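You operate a simulated robot arm through the tools that you are given. There is no shell and no other tool. Be economical: measure what you need, move in short steps, check, and stop when the job is done.

You are at the controls of a simulated robot arm. One attempt, no reset.

Task
Fill the foot bath to its line by the hose.
Fine: drain valve shut and hose coupled to the inlet first; fill valve shut before the hose goes back on its rest.
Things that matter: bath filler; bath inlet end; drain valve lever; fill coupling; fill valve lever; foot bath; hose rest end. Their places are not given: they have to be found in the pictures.

Only the result counts: the job must be done as asked and must still hold three seconds after the hand-in. Knocking over, shifting, dropping, spilling or breaking anything else fails it.

Robot
A 6-joint arm with a fingered hand, fixed in place. Base frame: the origin is at the foot of the arm, x ahead of it, y to its left, z up. Units: cm, degrees, N and s.
It reaches about 134.6 cm from its shoulder. Its first joint turns from -149.0 to 149.0 degrees. Payload 3.5 kg.
The TCP is the grasp point between the finger pads, 2.6 cm short of the fingertips. In the tool frame z runs along the fingers and y along their closing line. Largest opening 13.2 cm; the body of the gripper starts 7.3 cm behind the TCP. The gripper is a hand of 4 fingers: y runs from the thumb to the fingers, the wrist lies at [0, 0, -23.4] in the tool frame.
Orientation is that of the tool frame in the base frame, as a unit quaternion [w, x, y, z]. With the fingers straight down and closing along the base's y, the tool's x points along the base's -x, its y along +y and its z along -z.

Tools
- The arm moves only by the tool step_arm. Its argument "steps" is a list of rows, each an object (a shift or turn left out is 0) with "translation": the shift along the tool's x, y, z in cm, a list of three; "dr": the turn, a rotation vector about the tool's x, y, z in degrees, a list of three. In form: [{"translation": [dx, dy, dz], "dr": [ax, ay, az]}, ...]. A call has 1 to 10 rows; each row is the pose to reach, as a shift and turn from the pose commanded when the call began, along the tool's axes at that moment. Each row takes 0.2 s and may step no farther than 5 cm and 8.6 degrees from the row before; otherwise, the whole call is refused. Where a pose cannot be reached the arm comes as near as it can. A force on the tool above 40 N (or 10 N above the force at the start of the call, whichever is more), or a blocked arm, ends the call early, and 0.2 s more pass. In this call time passes only in rows, and 0.2 s behind the last. The reply holds the time, the measured pose of the TCP, the force on the tool along the base axes, the opening and the grip force, in the units named above and with some noise, with the torque about the TCP (base axes, N m) and any sound that the robot's microphone picked up.
- Cameras (640 x 400 px; columns grow to the right, rows downward): "scene" is fixed at [5.06, 65.15, 130.83]; the picture's right is [-0.36, -0.93, 0.00], its down [-0.49, 0.19, -0.85] and it looks along [0.80, -0.30, -0.52] (base axes); focal length 327 px, centre (320, 200). "wrist" rides on the gripper at [6.8, 0.2, -9.7] in the tool frame; the picture's right is [-0.03, 1.00, 0.00], its down [-0.82, -0.02, -0.58] and it looks along [-0.58, -0.01, 0.82] (tool axes); focal length 270 px, centre (320, 200).
- capture(camera): a new picture of that camera. No time passes.
- lift_body(by): slides the trunk up (or, below 0, down) by that many cm; the arm rides with it, the base frame stays. It gives what a move gives, with no picture.
- set_fingers(finger1, finger2, finger3, thumb_bend): sets how far each is bent, from 0 (flat) to 1 (curled in); at 0.3 the hand is open as for a grip, at 0.7 the pads meet at the TCP. One left out holds its place. A second passes; each finger stops where it meets its share of the squeeze, and holds until it gets a number again. It is the only way to open and close the hand. It gives what a move gives, with no picture; readings hold the bend of each and the force on the fingers (four entries, about 0 where the hand has none), thumb and palm.
- locate(camera, pixels): for up to 12 pixels [column, row] of the newest picture of that camera ("zoom" is the newest enlarged one), the place [x, y, z] in the base frame of the surface seen there, good to about 0.2 cm. No time passes.
- inspect(camera, box): a new picture of the part [left, top, right, bottom] of that camera's present view, enlarged. No time passes.
- finish_job(): hands the job in; it is judged then, once.

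Work in short steps. Measure before you move; look again where a grasp or a placing could have gone wrong, and mend it. You have 80 turns and 46 pictures in all, those below and enlarged ones among them. Open the gripper and draw the arm clear of the work before you hand the job in, unless the task says otherwise; then end with one line.

The tools are called after "Emit:" as name(argument=value, ...) on one line, values as JSON. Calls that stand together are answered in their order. step_arm: Moves the arm, as the interface text tells. Its arguments: {"type":"object","properties":{"steps":{"type":"array"}},"required":["steps"]} The other tools are called the same way: lift_body (by) slides the trunk up or down; set_fingers (finger1, finger2, finger3, thumb_bend) moves the fingers one by one; capture (camera) takes a picture; locate (camera, pixels) gives the place of the surface under pixels of a picture; inspect (camera, box) takes an enlarged picture of a part of a camera's view; finish_job () hands the job in.

At the start:

```text
time: 0.0
eef_pos: [72.78, 35.03, 101.16]
orientation: [0.0, 0.0, 1.0, 0.0]
contact_force: [0.0, -0.3, 0.6]
moment: [-0.01, -0.01, 0.0]
opening: 13.2
gripper_force: 0.1
shape: jaw
bend: [0.3, 0.3, 0.3, 0.3]
finger forces: [0.0, 0.0, 0.0, 0.0, 0.0, 0.0]
trunk travel left (down, up): [-91.0, 6.0]
```

scene: 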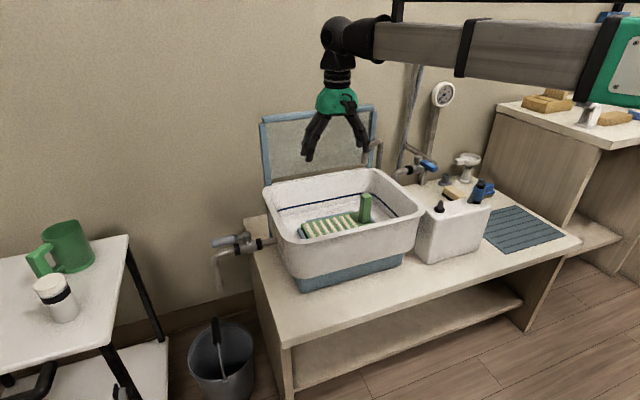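
wrist: 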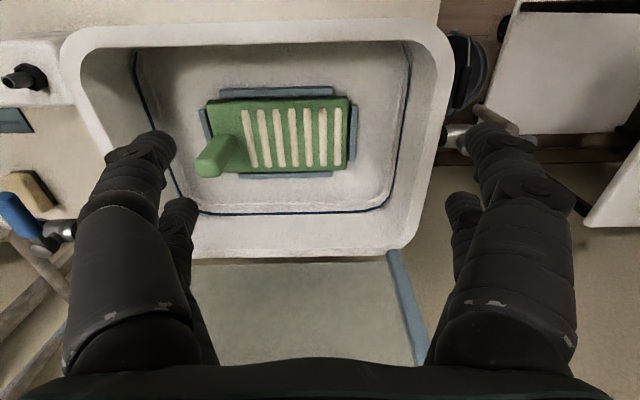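

The scene shows the bath at about (340,220), a drain valve at about (240,245) and a fill valve at about (425,165). I'll enlarge both areas.

Emit:
inspect(camera="scene", box=[350, 70, 510, 270])

Emit:
inspect(camera="scene", box=[190, 200, 310, 300])

```text
2.00 times, centred on (430, 170) of scene
```

zoom: 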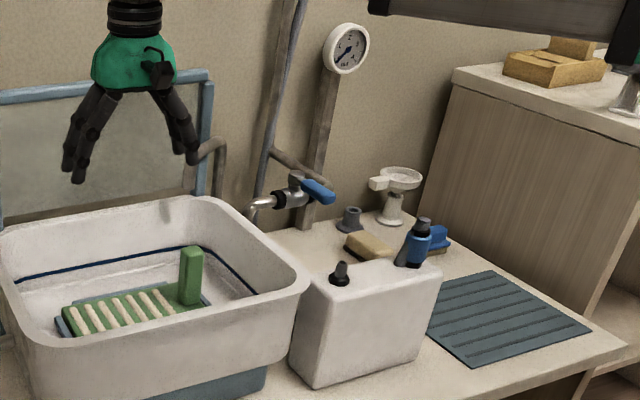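

```text
4.00 times, centred on (250, 250) of scene
```

zoom: 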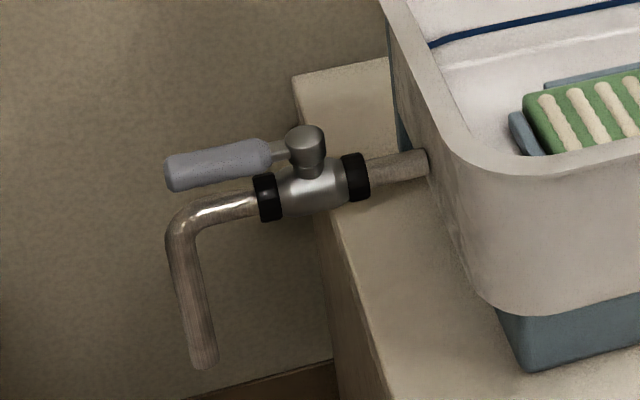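

The drain lever lies along its pipe, so the drain is open. I'll locate its parts and enlarge the fill side further.

Emit:
locate(camera="zoom", pixels=[[175, 165], [215, 160], [262, 150], [305, 135], [310, 185], [265, 195], [352, 175], [410, 165], [185, 230], [205, 355], [315, 255]])

Emit:
inspect(camera="scene", box=[390, 140, 500, 210])

```text
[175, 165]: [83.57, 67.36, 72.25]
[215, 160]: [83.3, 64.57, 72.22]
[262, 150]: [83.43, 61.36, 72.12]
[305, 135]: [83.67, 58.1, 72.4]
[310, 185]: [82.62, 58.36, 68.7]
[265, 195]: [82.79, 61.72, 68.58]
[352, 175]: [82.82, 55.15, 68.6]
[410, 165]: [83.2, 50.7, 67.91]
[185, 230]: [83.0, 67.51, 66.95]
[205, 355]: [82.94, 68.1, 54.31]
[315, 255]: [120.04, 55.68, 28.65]
```

```text
5.71 times, centred on (445, 175) of scene
```

zoom: 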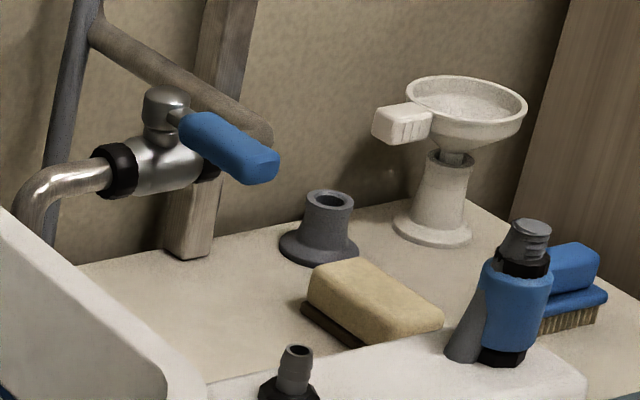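

I'll locate the fill-side parts.

Emit:
locate(camera="zoom", pixels=[[165, 100], [195, 130], [260, 165], [160, 165], [115, 170], [30, 200], [330, 200], [320, 250], [297, 355], [530, 230], [515, 295], [465, 335]])

Emit:
inspect(camera="scene", box=[410, 170, 510, 270])

Emit:
inspect(camera="scene", box=[340, 60, 480, 200])

```text
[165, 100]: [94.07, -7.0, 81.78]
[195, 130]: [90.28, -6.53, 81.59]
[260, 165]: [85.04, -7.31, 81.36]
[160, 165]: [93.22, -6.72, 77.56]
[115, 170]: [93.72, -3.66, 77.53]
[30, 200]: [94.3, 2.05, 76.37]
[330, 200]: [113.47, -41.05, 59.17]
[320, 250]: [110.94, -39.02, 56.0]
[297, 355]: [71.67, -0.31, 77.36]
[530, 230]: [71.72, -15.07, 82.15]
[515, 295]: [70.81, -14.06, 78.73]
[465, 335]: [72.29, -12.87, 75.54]
```

```text
4.00 times, centred on (460, 220) of scene
```

zoom: 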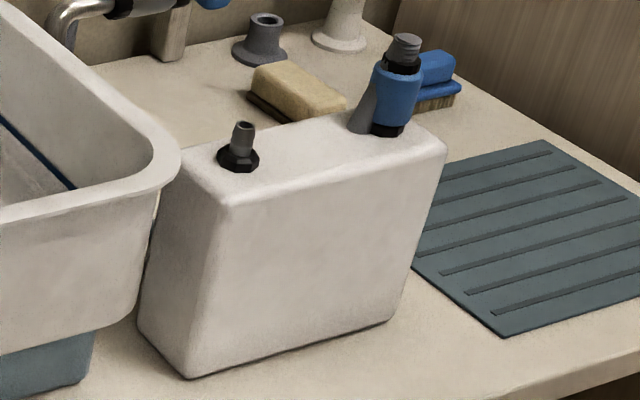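

```text
2.86 times, centred on (410, 130) of scene
```

zoom: 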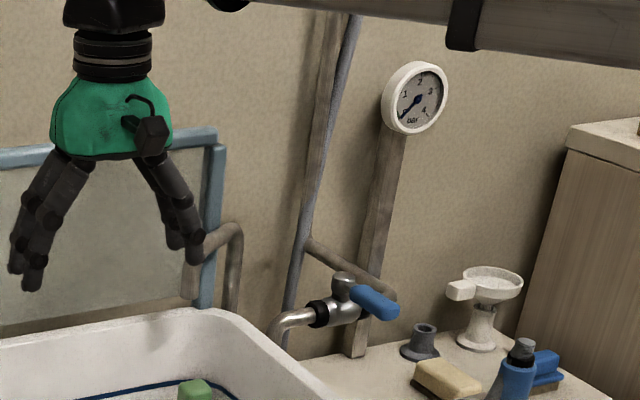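

The blue coupling sits at about (71,-14,78) on the white box, and a black spigot stands at (72,0,77). I'll take the arm over there at this height for a close look with the wrist camera.

Emit:
step_arm(steps=[{"translation": [2, -4.4, 0]}, {"translation": [4, -8.8, 0]}, {"translation": [6, -13.2, 0]}, {"translation": [8, -17.6, 0]}, {"translation": [10, -22, 0]}, {"translation": [12, -26.4, 0]}, {"translation": [14, -30.8, 0]}, {"translation": [16, -35.2, 0]}, {"translation": [18, -39.6, 0]}, {"translation": [19, -42, 0]}])

Emit:
capture(camera="wrist")

Emit:
capture(camera="scene")

```text
time: 2.2
eef_pos: [53.66, -7.05, 101.21]
orientation: [0.0, 0.0, 1.0, 0.0]
contact_force: [-0.8, -0.3, -0.3]
moment: [0.02, 0.01, -0.01]
opening: 13.17
gripper_force: 0.0
shape: jaw
bend: [0.3, 0.3, 0.3, 0.3]
finger forces: [0.1, 0.1, 0.1, 0.0, 0.0, 0.1]
trunk travel left (down, up): [-91.0, 6.0]
```

```text
38 pictures are left
```

wrist: 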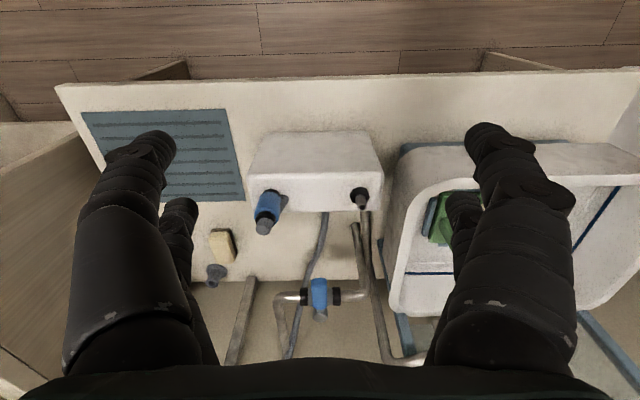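

```text
37 pictures are left
```

scene: 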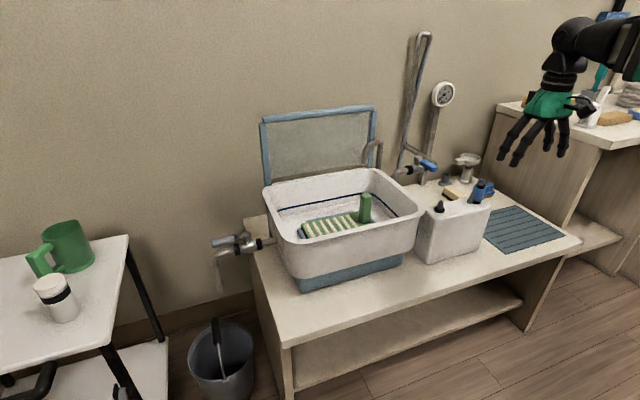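

The wrist picture (down is +x) shows the coupling at (268,205), the spigot at (360,197) and the fill valve at (320,295). I'll enlarge it.

Emit:
inspect(camera="wrist", box=[200, 110, 440, 370])

Emit:
inspect(camera="wrist", box=[235, 160, 395, 260])

Emit:
inspect(camera="scene", box=[340, 20, 500, 220])

```text
1.54 times, centred on (320, 240) of wrist
```

zoom: 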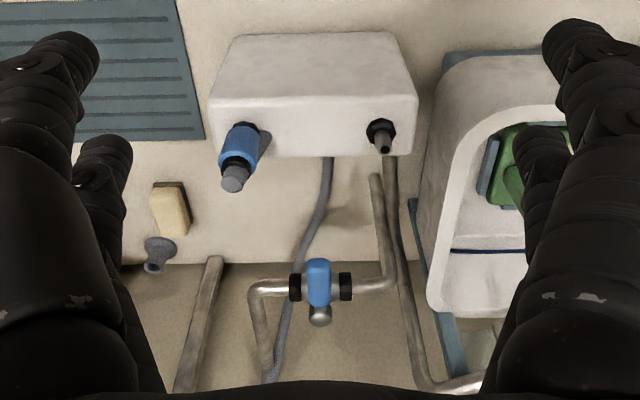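

```text
4.00 times, centred on (315, 210) of wrist
```

zoom: 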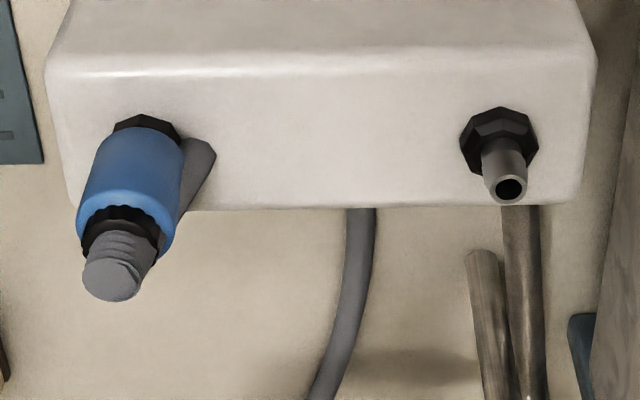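

```text
2.00 times, centred on (420, 120) of scene
```

zoom: 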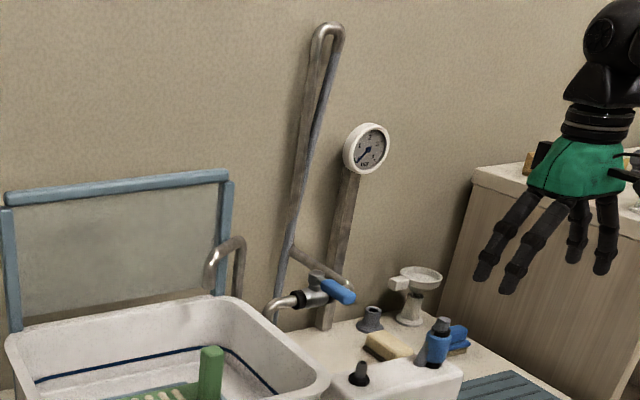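

The fill lever points along -x, across its pipe, so that valve is shut. The coupling stands upright on the left spigot. I'll measure the spigots and coupling on a fresh enlargement of the wrist view.

Emit:
inspect(camera="wrist", box=[235, 160, 395, 260])

Emit:
locate(camera="zoom", pixels=[[112, 285], [120, 250], [115, 215], [135, 160], [85, 205], [180, 160], [145, 120], [195, 165], [500, 120], [510, 190], [485, 160], [345, 300]])

```text
4.00 times, centred on (315, 210) of wrist
```

zoom: 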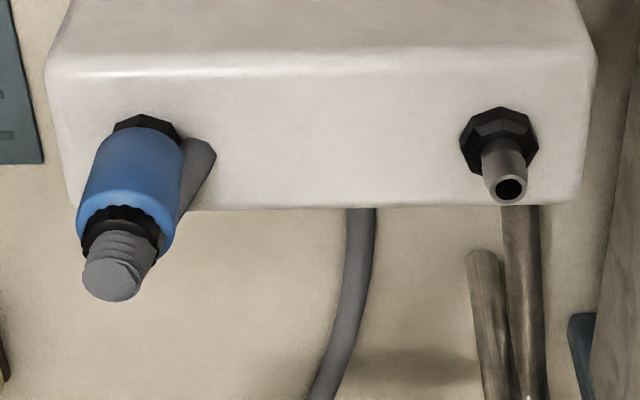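

```text
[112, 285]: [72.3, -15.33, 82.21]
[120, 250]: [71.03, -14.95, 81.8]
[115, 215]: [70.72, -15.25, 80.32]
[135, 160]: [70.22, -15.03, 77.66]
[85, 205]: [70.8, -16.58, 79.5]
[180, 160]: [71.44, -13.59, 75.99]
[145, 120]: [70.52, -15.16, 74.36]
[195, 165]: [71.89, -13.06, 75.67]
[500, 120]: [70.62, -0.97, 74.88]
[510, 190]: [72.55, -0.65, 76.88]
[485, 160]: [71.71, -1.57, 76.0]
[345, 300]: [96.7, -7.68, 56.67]
```

The coupling axis is near (72.2,-15) with its blue body at z 75–80.5. The free spigot axis is near (72.2,-0.8) with its top at 77.4. The drain comes first, so I'll carry the hand at this height toward the drain lever (83.4, 58..67, 72.2), turning it 90° on the way.

Emit:
step_arm(steps=[{"translation": [-1.8, 4.5, 0]}, {"translation": [-3.6, 9, 0]}, {"translation": [-5.4, 13.5, 0]}, {"translation": [-7.2, 18, 0]}, {"translation": [-9, 22.5, 0]}, {"translation": [-10.8, 27, 0]}, {"translation": [-12.6, 31.5, 0]}, {"translation": [-14.4, 36, 0]}, {"translation": [-16.2, 40.5, 0]}, {"translation": [-18, 45, 0]}])

Emit:
step_arm(steps=[{"translation": [-1, 3, 0], "dr": [0, 0, 8.5]}, {"translation": [-2, 6, 0], "dr": [0, 0, 17]}, {"translation": [-3, 9, 0], "dr": [0, 0, 25.5]}, {"translation": [-4, 12, 0], "dr": [0, 0, 34]}, {"translation": [-5, 15, 0], "dr": [0, 0, 42.5]}, {"translation": [-6.5, 18, 0], "dr": [0, 0, 51]}, {"translation": [-8, 21, 0], "dr": [0, 0, 59.5]}, {"translation": [-9.5, 24, 0], "dr": [0, 0, 68]}, {"translation": [-11, 26, 0], "dr": [0, 0, 76.5]}, {"translation": [-11.8, 26.5, 0], "dr": [0, 0, 85]}])

Emit:
step_arm(steps=[{"translation": [0, 0, 4], "dr": [0, 0, 5]}, {"translation": [0, 0, 8], "dr": [0, 0, 5]}])

Emit:
capture(camera="wrist")

```text
time: 4.4
eef_pos: [71.75, 38.15, 101.23]
orientation: [0.0, 0.0, 1.0, 0.0]
contact_force: [-0.1, 0.1, -0.7]
moment: [-0.02, 0.01, -0.04]
opening: 13.19
gripper_force: 0.0
shape: jaw
bend: [0.3, 0.3, 0.3, 0.3]
finger forces: [0.1, 0.0, 0.1, 0.0, 0.0, 0.1]
trunk travel left (down, up): [-91.0, 6.0]
```

```text
time: 6.6
eef_pos: [83.68, 64.52, 101.04]
orientation: [0.0, 0.677, 0.736, 0.0]
contact_force: [-0.3, 0.2, 0.2]
moment: [-0.02, 0.0, 0.01]
opening: 13.21
gripper_force: 0.1
shape: jaw
bend: [0.3, 0.3, 0.3, 0.3]
finger forces: [0.0, 0.1, 0.0, 0.1, 0.0, 0.0]
trunk travel left (down, up): [-91.0, 6.0]
```

```text
time: 7.2
eef_pos: [83.51, 64.5, 101.13]
orientation: [0.0, 0.708, 0.707, 0.0]
contact_force: [0.1, 0.3, 0.3]
moment: [-0.04, 0.02, 0.0]
opening: 13.18
gripper_force: 0.1
shape: jaw
bend: [0.3, 0.3, 0.3, 0.3]
finger forces: [0.0, 0.0, 0.0, 0.0, 0.0, 0.1]
out of reach, approached as far as the arm can: row 1, 2
trunk travel left (down, up): [-91.0, 6.0]
```

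```text
32 pictures are left
```

wrist: 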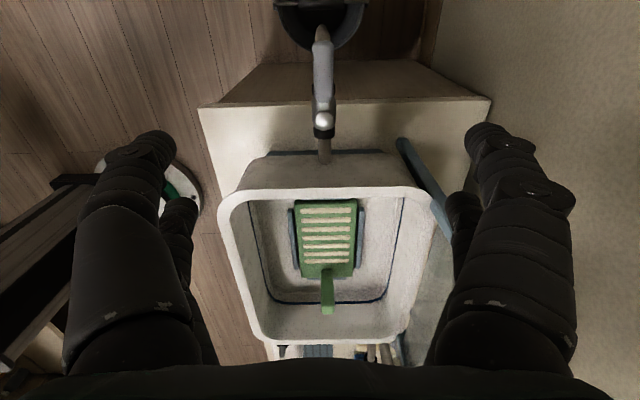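

The arm can't reach lower with the trunk where it is, so I'll lower the trunk and check how the hand sits over the lever.

Emit:
lift_body(by=-18)

Emit:
capture(camera="wrist")

Emit:
capture(camera="scene")

```text
time: 9.2
eef_pos: [83.48, 64.56, 83.17]
orientation: [0.0, 0.707, 0.707, 0.0]
contact_force: [-0.3, -0.7, -0.1]
moment: [0.02, 0.0, -0.02]
opening: 13.19
gripper_force: 0.1
shape: jaw
bend: [0.3, 0.3, 0.3, 0.3]
finger forces: [0.0, 0.0, 0.0, 0.0, 0.1, 0.0]
trunk travel left (down, up): [-73.0, 24.0]
```

```text
31 pictures are left
```

wrist: 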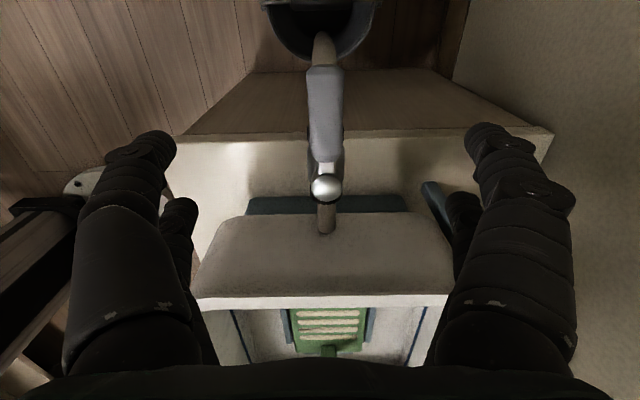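

```text
30 pictures are left
```

scene: 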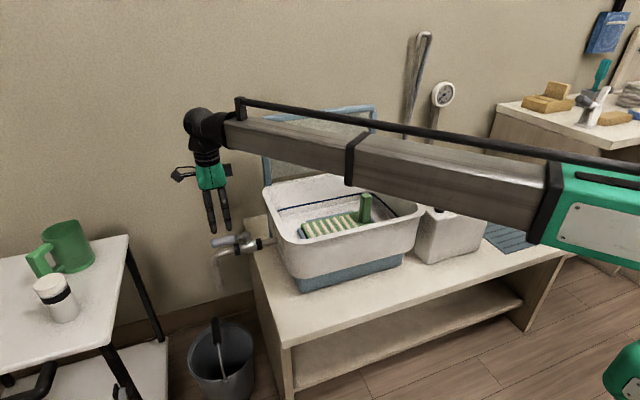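

The hand straddles the lever, which shows at column 325. I'll narrow the fingers and lower the trunk so they reach down on both sides of the lever.

Emit:
set_fingers(finger1=0.5, finger2=0.5, finger3=0.5, thumb_bend=0.5)

Emit:
lift_body(by=-10.5)

Emit:
inspect(camera="scene", box=[170, 100, 330, 300])

```text
time: 10.2
eef_pos: [83.58, 64.42, 83.05]
orientation: [0.0, 0.707, 0.707, 0.0]
contact_force: [-0.8, -0.3, 1.2]
moment: [-0.02, 0.02, 0.04]
opening: 6.66
gripper_force: 0.2
shape: fingers
bend: [0.5, 0.5, 0.5, 0.5]
finger forces: [0.1, 0.1, 0.0, 0.0, 0.0, 0.0]
trunk travel left (down, up): [-73.0, 24.0]
```

```text
time: 11.6
eef_pos: [83.53, 64.47, 72.66]
orientation: [0.0, 0.707, 0.708, 0.0]
contact_force: [-1.0, -1.1, 1.2]
moment: [0.01, 0.02, -0.03]
opening: 6.66
gripper_force: 0.2
shape: fingers
bend: [0.5, 0.5, 0.5, 0.5]
finger forces: [0.0, 0.1, 0.0, 0.0, 0.1, 0.1]
trunk travel left (down, up): [-62.5, 34.5]
```

```text
2.00 times, centred on (250, 200) of scene
```

zoom: 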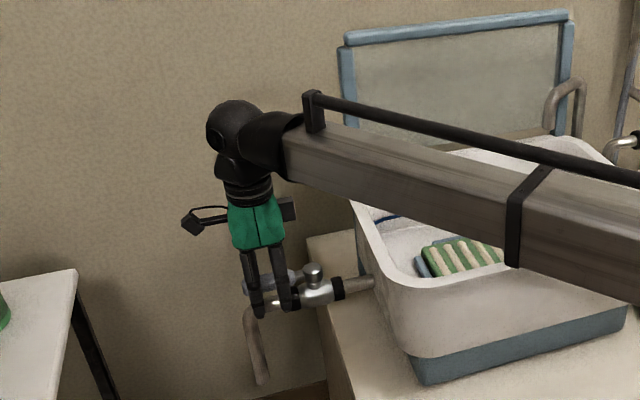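

The fingers straddle the lever at about zoom (265,285). I'll check the bath rim position for clearance before swinging.

Emit:
locate(camera="zoom", pixels=[[353, 205], [375, 250], [400, 287], [430, 287], [365, 230], [378, 210]])

Emit:
set_fingers(finger1=0.6, finger2=0.6, finger3=0.6, thumb_bend=0.6)

```text
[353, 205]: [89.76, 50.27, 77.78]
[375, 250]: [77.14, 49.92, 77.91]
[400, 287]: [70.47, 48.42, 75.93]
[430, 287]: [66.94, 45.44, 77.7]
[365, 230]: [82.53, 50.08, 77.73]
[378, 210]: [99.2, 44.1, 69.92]
```

```text
time: 12.6
eef_pos: [83.57, 64.48, 72.69]
orientation: [0.0, 0.707, 0.707, 0.0]
contact_force: [1.0, 0.0, 0.1]
moment: [-0.03, -0.01, 0.02]
opening: 3.4
gripper_force: 0.7
shape: fingers
bend: [0.59, 0.59, 0.6, 0.6]
finger forces: [0.5, 0.4, 0.0, 0.0, 0.0, 0.1]
trunk travel left (down, up): [-62.5, 34.5]
```

The rim is at y 50 and z 78, which clears the hand. I'll swing the lever toward -x about its pivot at (83.5,58), in part first.

Emit:
step_arm(steps=[{"translation": [-0.06, -0.9, 0], "dr": [0, 0, -8]}, {"translation": [-0.25, -1.79, 0], "dr": [0, 0, -16]}, {"translation": [-0.56, -2.64, 0], "dr": [0, 0, -24]}, {"translation": [-0.99, -3.44, 0], "dr": [0, 0, -32]}])

Emit:
inspect(camera="scene", box=[190, 200, 310, 300])

```text
time: 13.6
eef_pos: [80.08, 63.45, 72.64]
orientation: [0.0, 0.483, 0.876, 0.0]
contact_force: [1.1, -1.2, -0.7]
moment: [0.01, -0.01, 0.0]
opening: 3.39
gripper_force: 0.6
shape: fingers
bend: [0.59, 0.59, 0.6, 0.6]
finger forces: [0.4, 0.5, 0.0, 0.0, 0.0, 0.1]
trunk travel left (down, up): [-62.5, 34.5]
```

```text
4.00 times, centred on (250, 250) of scene
```

zoom: 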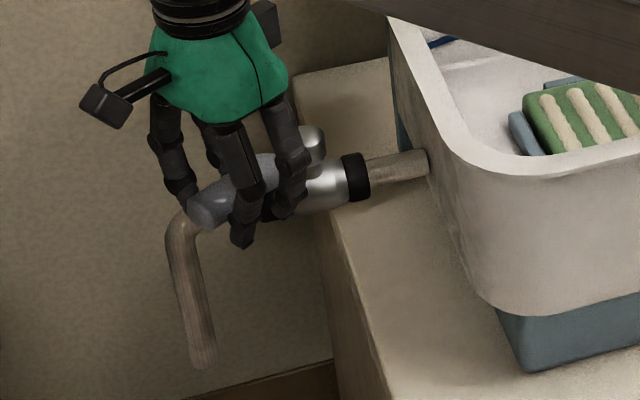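

The lever follows with little force, so I'll continue to the full quarter turn.

Emit:
step_arm(steps=[{"translation": [-0.06, -0.9, 0], "dr": [0, 0, -8]}, {"translation": [-0.25, -1.79, 0], "dr": [0, 0, -16]}, {"translation": [-0.56, -2.64, 0], "dr": [0, 0, -24]}, {"translation": [-0.99, -3.44, 0], "dr": [0, 0, -32]}, {"translation": [-1.52, -4.18, 0], "dr": [0, 0, -40]}, {"translation": [-2.15, -4.83, 0], "dr": [0, 0, -48]}, {"translation": [-2.87, -5.39, 0], "dr": [0, 0, -56]}, {"translation": [-3.25, -5.63, 0], "dr": [0, 0, -60]}])

Emit:
inspect(camera="scene", box=[190, 200, 310, 300])

```text
time: 15.4
eef_pos: [77.07, 57.71, 72.64]
orientation: [-0.001, -0.018, 1.0, 0.001]
contact_force: [1.0, -0.3, -0.2]
moment: [0.0, -0.02, -0.03]
opening: 3.41
gripper_force: 0.7
shape: fingers
bend: [0.59, 0.6, 0.6, 0.6]
finger forces: [0.8, 0.1, 0.0, 0.1, 0.0, 0.1]
trunk travel left (down, up): [-62.5, 34.5]
```

```text
4.00 times, centred on (250, 250) of scene
```

zoom: 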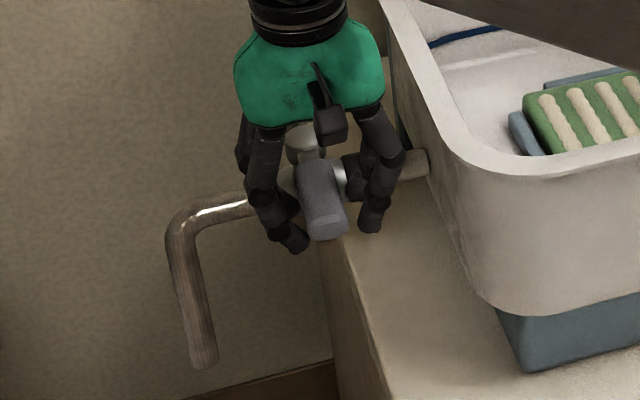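

The lever now points at the robot; I'll check its angle.

Emit:
locate(camera="zoom", pixels=[[328, 225], [315, 180], [305, 135], [310, 160], [322, 205]])

Emit:
step_arm(steps=[{"translation": [-0.3, -0.6, 0], "dr": [0, 0, -3]}, {"translation": [-0.3, -1.2, 0], "dr": [0, 0, -6]}])

Emit:
inspect(camera="scene", box=[190, 200, 310, 300])

```text
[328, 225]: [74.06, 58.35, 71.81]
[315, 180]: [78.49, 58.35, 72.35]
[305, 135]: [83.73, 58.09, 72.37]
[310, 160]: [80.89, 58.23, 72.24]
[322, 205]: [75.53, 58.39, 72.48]
```

```text
time: 16.0
eef_pos: [77.45, 56.8, 72.65]
orientation: [0.0, -0.071, 0.997, 0.0]
contact_force: [-0.5, 8.9, 2.6]
moment: [0.26, 0.01, -0.07]
opening: 4.13
gripper_force: 3.7
shape: fingers
bend: [0.56, 0.57, 0.6, 0.6]
finger forces: [4.4, 2.8, 0.0, 0.1, 0.0, 0.1]
trunk travel left (down, up): [-62.5, 34.5]
```

```text
4.00 times, centred on (250, 250) of scene
```

zoom: 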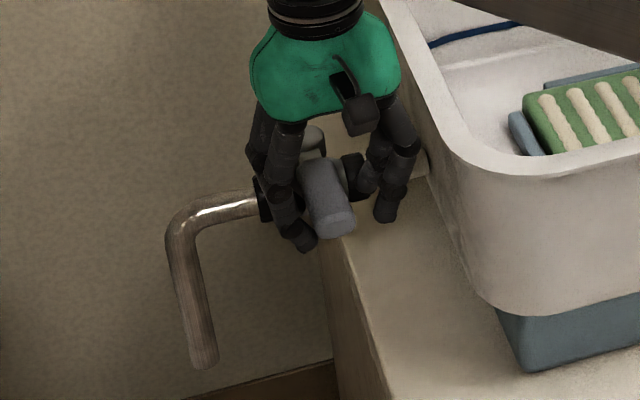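

The lever pressed into its stop at 90° with a force of 8.9 N, so the drain is shut. I'll back off, open the fingers and rise.

Emit:
step_arm(steps=[{"translation": [0, 0.6, 0], "dr": [0, 0, 3]}, {"translation": [0, 1.0, 0], "dr": [0, 0, 7.5]}])

Emit:
set_fingers(finger1=0.5, finger2=0.5, finger3=0.5, thumb_bend=0.5)

Emit:
lift_body(by=24)

Emit:
inspect(camera="scene", box=[190, 200, 310, 300])

```text
time: 16.6
eef_pos: [77.38, 57.44, 72.63]
orientation: [0.0, -0.003, 1.0, -0.001]
contact_force: [-0.1, 1.0, 0.3]
moment: [-0.02, -0.01, 0.01]
opening: 3.28
gripper_force: 0.6
shape: fingers
bend: [0.6, 0.59, 0.6, 0.6]
finger forces: [0.0, 0.2, 0.0, 0.0, 0.0, 0.0]
trunk travel left (down, up): [-62.5, 34.5]
```

```text
time: 17.6
eef_pos: [77.19, 57.58, 72.64]
orientation: [-0.001, -0.005, 1.0, 0.0]
contact_force: [0.4, 0.2, -0.7]
moment: [-0.02, -0.03, 0.02]
opening: 6.54
gripper_force: 0.1
shape: fingers
bend: [0.5, 0.5, 0.5, 0.5]
finger forces: [0.1, 0.0, 0.1, 0.1, 0.0, 0.1]
trunk travel left (down, up): [-62.5, 34.5]
```

```text
time: 20.1
eef_pos: [77.28, 57.65, 96.63]
orientation: [0.001, -0.004, 1.0, 0.0]
contact_force: [0.9, 0.0, 0.1]
moment: [-0.01, -0.01, 0.01]
opening: 6.55
gripper_force: 0.0
shape: fingers
bend: [0.5, 0.5, 0.5, 0.5]
finger forces: [0.1, 0.1, 0.0, 0.0, 0.0, 0.0]
trunk travel left (down, up): [-86.5, 10.5]
```

```text
4.00 times, centred on (250, 250) of scene
```

zoom: 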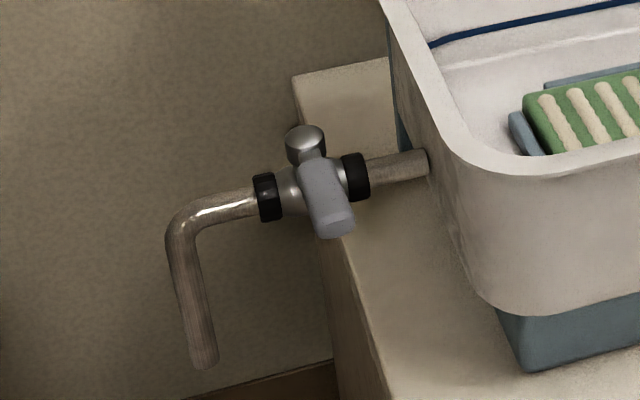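

The drain lever stands across its pipe. Now I'll move over to the coupling for a closer look.

Emit:
step_arm(steps=[{"translation": [1.6, -4.6, 0]}, {"translation": [3.2, -9.2, 0]}, {"translation": [4.8, -13.8, 0]}, {"translation": [6.4, -18.4, 0]}, {"translation": [8, -23, 0]}, {"translation": [9.6, -27.6, 0]}, {"translation": [11.2, -32.2, 0]}, {"translation": [12.8, -36.8, 0]}, {"translation": [13.8, -41.4, 0]}, {"translation": [14, -46, 0]}])

Emit:
step_arm(steps=[{"translation": [0, -4.6, 0]}, {"translation": [0, -9.2, 0]}, {"translation": [0, -13.8, 0]}, {"translation": [0, -18.4, 0]}, {"translation": [0, -23, 0]}, {"translation": [0, -26, 2]}])

Emit:
capture(camera="wrist")

```text
time: 22.3
eef_pos: [63.5, 11.42, 96.64]
orientation: [0.0, -0.004, 1.0, 0.0]
contact_force: [0.0, -0.2, 0.3]
moment: [-0.02, -0.01, 0.01]
opening: 6.55
gripper_force: 0.2
shape: fingers
bend: [0.5, 0.5, 0.5, 0.5]
finger forces: [0.1, 0.1, 0.0, 0.0, 0.0, 0.0]
trunk travel left (down, up): [-86.5, 10.5]
```

```text
time: 23.7
eef_pos: [63.82, -14.71, 96.56]
orientation: [0.001, -0.004, 1.0, 0.0]
contact_force: [0.3, 0.1, 0.3]
moment: [0.0, -0.01, 0.06]
opening: 6.57
gripper_force: 0.1
shape: fingers
bend: [0.5, 0.5, 0.5, 0.5]
finger forces: [0.1, 0.1, 0.0, 0.1, 0.0, 0.1]
out of reach, approached as far as the arm can: row 6
trunk travel left (down, up): [-86.5, 10.5]
```

```text
24 pictures are left
```

wrist: 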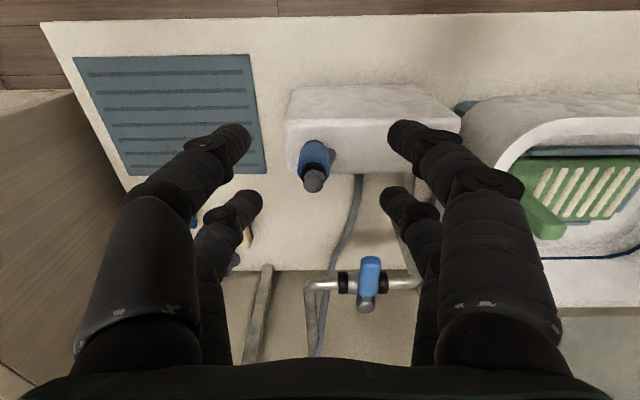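

I'll enlarge the coupling to understand the grey fin beside it.

Emit:
inspect(camera="wrist", box=[270, 90, 390, 210])

Emit:
locate(camera="zoom", pixels=[[145, 300], [140, 250], [180, 255], [120, 180], [200, 190], [215, 195], [220, 170], [160, 165], [160, 280]])

```text
3.33 times, centred on (330, 150) of wrist
```

zoom: 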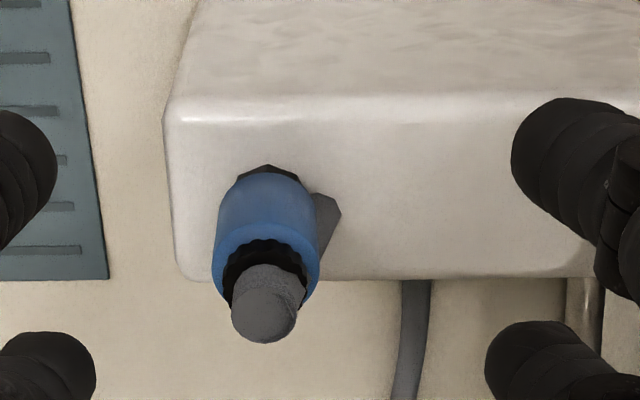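

```text
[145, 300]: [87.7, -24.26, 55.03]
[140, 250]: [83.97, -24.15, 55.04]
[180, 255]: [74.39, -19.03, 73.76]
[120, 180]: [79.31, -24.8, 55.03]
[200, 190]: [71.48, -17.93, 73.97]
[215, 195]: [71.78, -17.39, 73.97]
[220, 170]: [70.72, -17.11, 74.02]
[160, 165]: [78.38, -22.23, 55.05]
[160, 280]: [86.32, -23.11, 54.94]
```

My pixels missed the coupling; I'll locate the right ones on the same enlargement.

Emit:
locate(camera="zoom", pixels=[[263, 320], [263, 278], [265, 245], [265, 210], [218, 260], [314, 260], [340, 213], [325, 250], [325, 195], [268, 168]])

```text
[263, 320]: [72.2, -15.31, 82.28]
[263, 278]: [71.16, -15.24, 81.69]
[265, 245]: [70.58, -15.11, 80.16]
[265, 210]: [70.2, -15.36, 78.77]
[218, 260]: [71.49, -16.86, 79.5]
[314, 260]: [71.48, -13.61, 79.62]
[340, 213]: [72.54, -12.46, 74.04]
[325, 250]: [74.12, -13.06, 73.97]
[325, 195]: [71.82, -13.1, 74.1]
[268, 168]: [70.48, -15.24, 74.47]
```

The coupling axis is at (72.2,-15.2), with the blue body at z 75–80.5. I'll centre the hand above it.

Emit:
step_arm(steps=[{"translation": [-4.2, -0.2, 0]}, {"translation": [-8.4, -0.5, 0]}])

Emit:
lift_body(by=-10)

Emit:
capture(camera="wrist")

```text
time: 24.3
eef_pos: [72.37, -15.02, 96.65]
orientation: [0.0, -0.005, 1.0, 0.0]
contact_force: [0.4, 0.0, 0.1]
moment: [0.04, -0.03, -0.02]
opening: 6.55
gripper_force: 0.1
shape: fingers
bend: [0.5, 0.5, 0.5, 0.5]
finger forces: [0.0, 0.0, 0.0, 0.0, 0.0, 0.0]
trunk travel left (down, up): [-86.5, 10.5]
```

```text
time: 25.6
eef_pos: [72.4, -15.06, 86.75]
orientation: [0.0, -0.004, 1.0, 0.001]
contact_force: [0.9, 0.0, 0.6]
moment: [0.0, 0.02, 0.02]
opening: 6.57
gripper_force: 0.1
shape: fingers
bend: [0.5, 0.5, 0.5, 0.5]
finger forces: [0.0, 0.1, 0.0, 0.0, 0.1, 0.0]
trunk travel left (down, up): [-76.5, 20.5]
```

```text
22 pictures are left
```

wrist: 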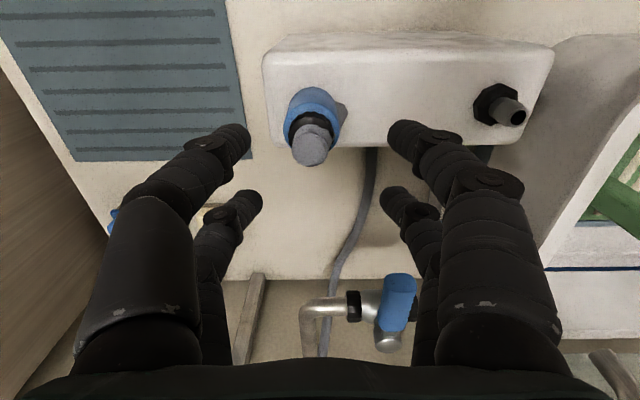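

The coupling at (313,130) lies between the finger pairs. I'll lower the hand to grip height and close on it.

Emit:
lift_body(by=-7.6)

Emit:
inspect(camera="scene", box=[400, 110, 540, 270])

```text
time: 26.7
eef_pos: [72.26, -14.87, 79.04]
orientation: [-0.001, -0.004, 1.0, 0.0]
contact_force: [-0.2, 0.4, -0.3]
moment: [-0.04, 0.0, -0.02]
opening: 6.57
gripper_force: 0.0
shape: fingers
bend: [0.5, 0.5, 0.5, 0.5]
finger forces: [0.1, 0.0, 0.0, 0.0, 0.0, 0.0]
trunk travel left (down, up): [-68.9, 28.1]
```

```text
2.50 times, centred on (470, 190) of scene
```

zoom: 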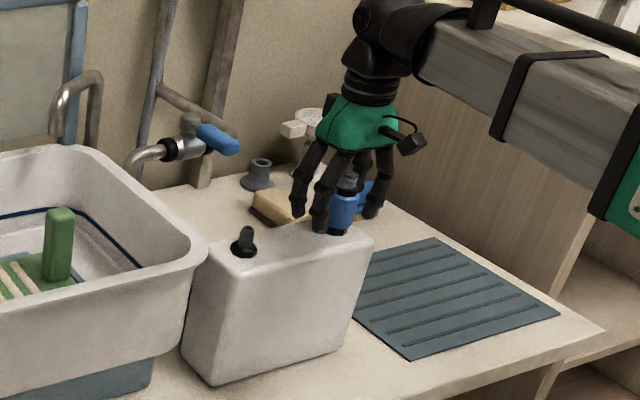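

The fingers surround the coupling, so I'll close them.

Emit:
set_fingers(finger1=0.7, finger2=0.7, finger3=0.7, thumb_bend=0.7)

Emit:
lift_body(by=1)

```text
time: 27.7
eef_pos: [72.34, -15.06, 79.05]
orientation: [-0.001, -0.005, 1.0, 0.0]
contact_force: [-4.5, -11.0, -1.7]
moment: [-0.22, 0.1, 0.02]
opening: 2.08
gripper_force: 8.4
shape: fingers
bend: [0.66, 0.7, 0.66, 0.65]
finger forces: [3.0, 0.2, 3.5, 0.0, 10.3, 0.0]
trunk travel left (down, up): [-68.9, 28.1]
```

```text
time: 28.3
eef_pos: [72.28, -14.92, 80.04]
orientation: [0.0, -0.004, 1.0, 0.0]
contact_force: [-2.3, -7.0, -0.9]
moment: [-0.17, 0.06, 0.05]
opening: 1.91
gripper_force: 9.5
shape: fingers
bend: [0.66, 0.69, 0.66, 0.66]
finger forces: [4.0, 1.5, 4.4, 0.0, 8.5, 0.0]
trunk travel left (down, up): [-69.9, 27.1]
```

I hold something at about 2 cm opening with an 8–9 N grip. I'll look at whether the coupling moved with the 1 cm lift.

Emit:
inspect(camera="scene", box=[420, 140, 520, 240])

Emit:
capture(camera="wrist")

```text
4.00 times, centred on (470, 190) of scene
```

zoom: 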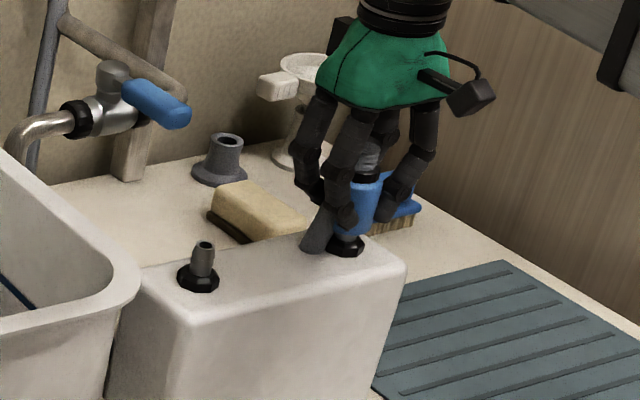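

```text
19 pictures are left
```

wrist: 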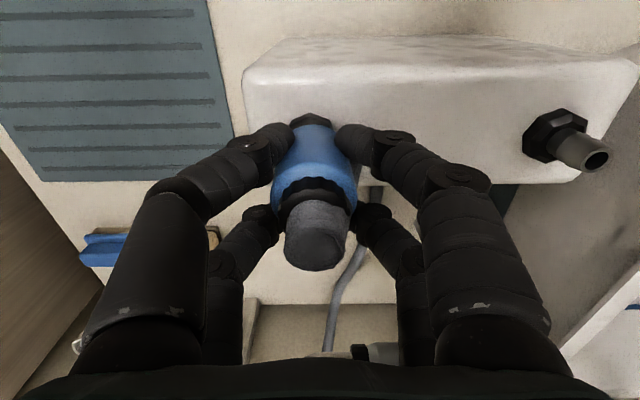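

The blue body has risen about 1 cm off its hex base, so it slides up. I'll squeeze firmer and lift further.

Emit:
set_fingers(finger1=0.8, finger2=0.8, finger3=0.8, thumb_bend=0.8)

Emit:
lift_body(by=5)

Emit:
inspect(camera="scene", box=[420, 140, 520, 240])

```text
time: 29.3
eef_pos: [72.41, -15.06, 80.04]
orientation: [0.0, -0.005, 1.0, 0.0]
contact_force: [-2.7, -12.3, -3.5]
moment: [-0.29, 0.1, 0.04]
opening: 1.61
gripper_force: 22.3
shape: fingers
bend: [0.68, 0.73, 0.71, 0.66]
finger forces: [7.6, 8.5, 9.3, 0.0, 18.7, 0.0]
trunk travel left (down, up): [-69.9, 27.1]
```

```text
time: 30.2
eef_pos: [72.38, -14.94, 85.07]
orientation: [0.001, -0.005, 1.0, 0.001]
contact_force: [0.6, 0.0, 0.2]
moment: [0.01, -0.03, 0.0]
opening: 1.54
gripper_force: 25.1
shape: fingers
bend: [0.68, 0.73, 0.71, 0.65]
finger forces: [10.2, 15.0, 7.1, 0.0, 17.5, 0.1]
trunk travel left (down, up): [-74.9, 22.1]
```

```text
4.00 times, centred on (470, 190) of scene
```

zoom: 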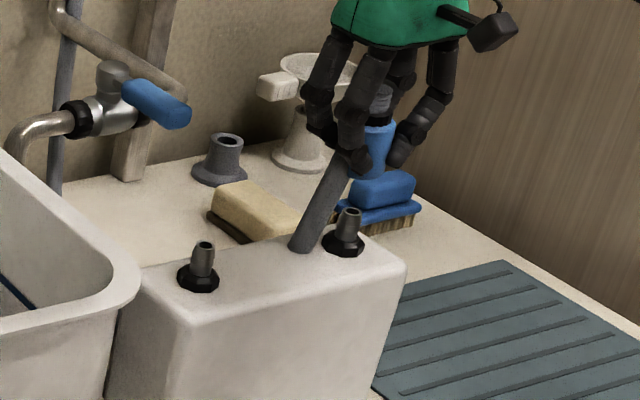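

The coupling is free of its rest spigot, with the hose drawing out of the box. I'll measure both spigot tips for the exact offset.

Emit:
locate(camera="zoom", pixels=[[350, 211], [349, 222], [346, 243], [206, 244], [204, 258], [201, 279], [368, 150], [372, 130]])

Emit:
capture(camera="wrist")

```text
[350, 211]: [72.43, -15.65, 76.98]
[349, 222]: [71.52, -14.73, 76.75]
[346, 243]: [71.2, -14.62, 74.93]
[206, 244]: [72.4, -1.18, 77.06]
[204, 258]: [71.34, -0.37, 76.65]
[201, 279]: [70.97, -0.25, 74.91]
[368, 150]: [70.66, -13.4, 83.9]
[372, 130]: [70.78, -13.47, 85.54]
```

```text
17 pictures are left
```

wrist: 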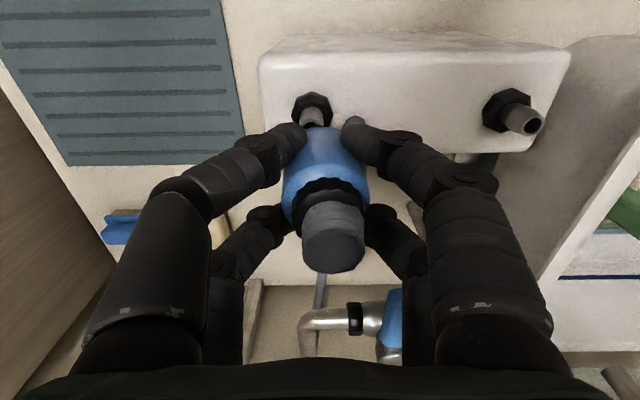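

After release the coupling moved slightly +y in the hand. I'll measure its position from this wrist picture.

Emit:
locate(camera="wrist", pixels=[[333, 258], [310, 258], [357, 258], [333, 205], [325, 160], [288, 200], [364, 190], [311, 117], [520, 119], [512, 100], [528, 136], [325, 140]])

```text
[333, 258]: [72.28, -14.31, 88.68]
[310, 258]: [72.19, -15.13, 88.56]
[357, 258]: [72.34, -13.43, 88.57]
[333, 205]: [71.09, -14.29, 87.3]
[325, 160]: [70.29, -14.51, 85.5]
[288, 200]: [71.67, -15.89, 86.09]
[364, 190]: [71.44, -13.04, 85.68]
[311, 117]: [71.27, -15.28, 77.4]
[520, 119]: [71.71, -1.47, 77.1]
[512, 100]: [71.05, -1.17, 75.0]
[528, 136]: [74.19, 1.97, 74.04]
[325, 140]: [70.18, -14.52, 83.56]
```

The coupling axis is now y≈-14.45 and the inlet spigot axis is y≈-0.85. I'll shift +13.6 in y at this height and look.

Emit:
step_arm(steps=[{"translation": [0, 3.4, 0]}, {"translation": [0, 6.8, 0]}, {"translation": [0, 10.2, 0]}, {"translation": [0.1, 13.6, 0]}])

Emit:
capture(camera="wrist")

Emit:
inspect(camera="scene", box=[390, 130, 490, 230])

Emit:
locate(camera="wrist", pixels=[[333, 258], [310, 258], [357, 258], [325, 160], [288, 200], [364, 190], [311, 117], [318, 117]])

```text
time: 31.2
eef_pos: [72.17, -1.34, 85.02]
orientation: [0.001, -0.004, 1.0, 0.0]
contact_force: [0.1, -0.1, -0.2]
moment: [0.03, 0.01, -0.02]
opening: 1.49
gripper_force: 24.6
shape: fingers
bend: [0.68, 0.73, 0.71, 0.65]
finger forces: [10.3, 15.2, 7.0, 0.0, 17.5, 0.0]
trunk travel left (down, up): [-74.9, 22.1]
```

```text
16 pictures are left
```

wrist: 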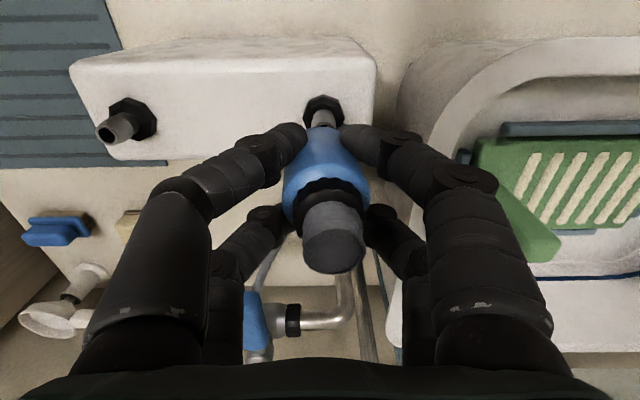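

```text
4.00 times, centred on (440, 180) of scene
```

zoom: 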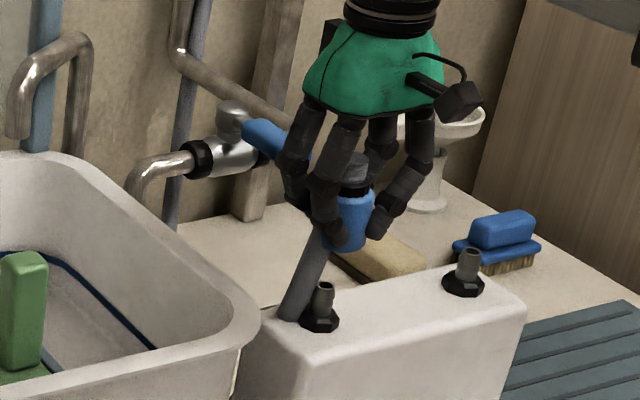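

```text
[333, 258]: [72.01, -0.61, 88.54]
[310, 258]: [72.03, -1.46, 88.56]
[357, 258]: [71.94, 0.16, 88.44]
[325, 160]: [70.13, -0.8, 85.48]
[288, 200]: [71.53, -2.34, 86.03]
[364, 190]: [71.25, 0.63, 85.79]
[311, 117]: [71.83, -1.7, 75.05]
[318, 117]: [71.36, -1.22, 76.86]
```

The coupling is aligned to within about 0.1 cm of the inlet spigot. I'll check the bath rim clearance beside the right-hand fingers before lowering.

Emit:
locate(camera="wrist", pixels=[[400, 120], [415, 80], [440, 130], [480, 100], [402, 300], [430, 180], [465, 180], [370, 150], [415, 145]])

Emit:
step_arm(steps=[{"translation": [-0.1, -0.12, 0]}])

```text
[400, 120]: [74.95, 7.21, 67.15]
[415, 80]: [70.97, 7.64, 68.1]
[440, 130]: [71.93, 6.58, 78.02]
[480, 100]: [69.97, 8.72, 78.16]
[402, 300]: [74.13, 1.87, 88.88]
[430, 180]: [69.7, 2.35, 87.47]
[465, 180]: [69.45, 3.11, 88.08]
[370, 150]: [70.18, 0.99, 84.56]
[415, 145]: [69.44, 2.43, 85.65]
```

```text
time: 31.6
eef_pos: [72.29, -1.44, 85.02]
orientation: [0.001, -0.005, 1.0, 0.0]
contact_force: [0.2, 0.7, -0.3]
moment: [-0.01, -0.03, -0.01]
opening: 1.54
gripper_force: 25.5
shape: fingers
bend: [0.68, 0.73, 0.71, 0.65]
finger forces: [10.2, 15.2, 7.1, 0.0, 17.5, 0.0]
trunk travel left (down, up): [-74.9, 22.1]
```

The rim starts at y≈6.5 and the fingers stay below 3.5, so there is room. I'll lower onto the spigot in two steps.

Emit:
lift_body(by=-3.5)

Emit:
lift_body(by=-2)

Emit:
inspect(camera="scene", box=[390, 130, 490, 230])

```text
time: 32.4
eef_pos: [72.35, -1.49, 81.53]
orientation: [0.0, -0.004, 1.0, 0.001]
contact_force: [-0.5, -0.3, -1.0]
moment: [0.0, -0.01, 0.02]
opening: 1.53
gripper_force: 25.0
shape: fingers
bend: [0.68, 0.73, 0.71, 0.65]
finger forces: [10.3, 15.2, 7.1, 0.0, 17.5, 0.2]
trunk travel left (down, up): [-71.4, 25.6]
```

```text
time: 33.1
eef_pos: [72.32, -1.52, 79.6]
orientation: [0.001, -0.005, 1.0, 0.001]
contact_force: [-2.9, 4.4, -2.3]
moment: [0.12, 0.06, 0.06]
opening: 1.54
gripper_force: 24.7
shape: fingers
bend: [0.68, 0.73, 0.71, 0.66]
finger forces: [12.0, 15.2, 5.8, 0.0, 17.1, 0.0]
trunk travel left (down, up): [-69.4, 27.6]
```

```text
4.00 times, centred on (440, 180) of scene
```

zoom: 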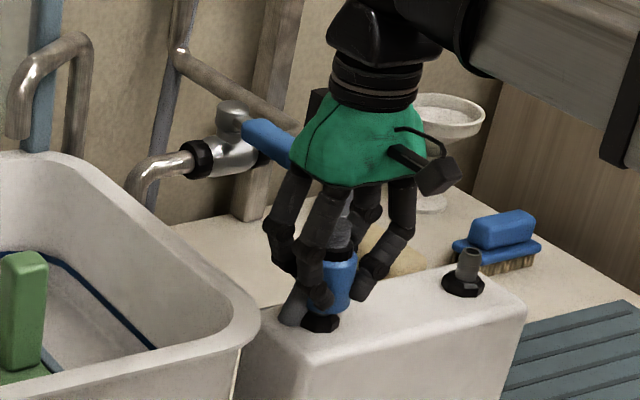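

The coupling has slid over the spigot and is nearly on the hex. I'll press it down the rest of the way.

Emit:
lift_body(by=-0.6)

Emit:
lift_body(by=-0.4)

```text
time: 33.6
eef_pos: [72.28, -1.35, 78.99]
orientation: [0.0, -0.004, 1.0, 0.0]
contact_force: [-3.8, 5.3, -0.1]
moment: [0.17, 0.14, 0.03]
opening: 1.52
gripper_force: 25.2
shape: fingers
bend: [0.68, 0.73, 0.71, 0.66]
finger forces: [12.2, 15.3, 5.5, 0.0, 17.2, 0.0]
trunk travel left (down, up): [-68.8, 28.2]
```

```text
time: 34.2
eef_pos: [72.19, -1.35, 78.74]
orientation: [0.002, -0.004, 1.0, 0.0]
contact_force: [0.4, 3.2, 19.6]
moment: [0.22, 0.05, 0.03]
opening: 1.48
gripper_force: 31.4
shape: fingers
bend: [0.69, 0.74, 0.72, 0.66]
finger forces: [14.2, 20.9, 7.8, 0.0, 19.8, 0.1]
trunk travel left (down, up): [-68.4, 28.6]
```

It bottomed out at 20 N, so it is seated. I'll open the fingers, rise and check.

Emit:
set_fingers(finger1=0.5, finger2=0.5, finger3=0.5, thumb_bend=0.5)

Emit:
lift_body(by=17)

Emit:
inspect(camera="scene", box=[370, 120, 490, 230])

```text
time: 35.2
eef_pos: [72.34, -1.41, 78.57]
orientation: [-0.001, -0.004, 1.0, 0.001]
contact_force: [0.9, -0.9, 0.1]
moment: [0.03, -0.01, 0.02]
opening: 6.53
gripper_force: 0.2
shape: fingers
bend: [0.5, 0.5, 0.5, 0.5]
finger forces: [0.0, 0.0, 0.0, 0.0, 0.0, 0.1]
trunk travel left (down, up): [-68.4, 28.6]
```

```text
time: 37.1
eef_pos: [72.27, -1.38, 95.63]
orientation: [0.0, -0.005, 1.0, 0.0]
contact_force: [-0.6, 0.3, 0.3]
moment: [-0.01, 0.0, -0.01]
opening: 6.53
gripper_force: 0.1
shape: fingers
bend: [0.5, 0.5, 0.5, 0.5]
finger forces: [0.0, 0.0, 0.0, 0.0, 0.0, 0.0]
trunk travel left (down, up): [-85.4, 11.6]
```

```text
3.64 times, centred on (430, 175) of scene
```

zoom: 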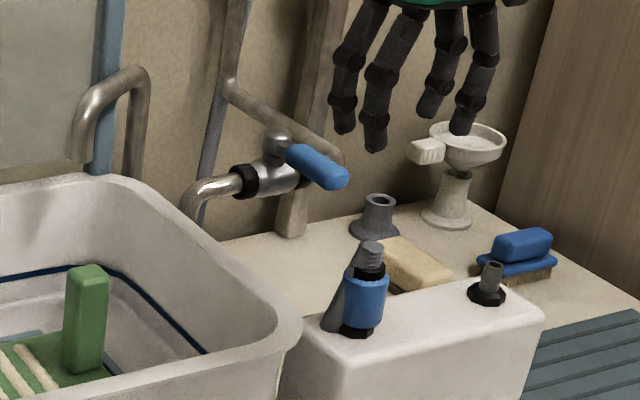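

The coupling is seated on the inlet. Next is the fill valve, so I'll measure its lever and the pipes around it.

Emit:
locate(camera="zoom", pixels=[[278, 135], [295, 152], [340, 178], [265, 180], [243, 182], [190, 205], [215, 130], [232, 60], [300, 130], [330, 155], [130, 80], [290, 220]])

```text
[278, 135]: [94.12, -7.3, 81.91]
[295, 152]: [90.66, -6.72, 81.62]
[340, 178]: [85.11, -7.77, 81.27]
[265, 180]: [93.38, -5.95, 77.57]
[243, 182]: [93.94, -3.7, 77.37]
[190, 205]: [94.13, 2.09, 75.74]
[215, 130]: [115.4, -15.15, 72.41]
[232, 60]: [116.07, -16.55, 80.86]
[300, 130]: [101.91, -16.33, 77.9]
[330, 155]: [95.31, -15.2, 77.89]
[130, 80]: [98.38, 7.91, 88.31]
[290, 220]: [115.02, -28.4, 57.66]
```

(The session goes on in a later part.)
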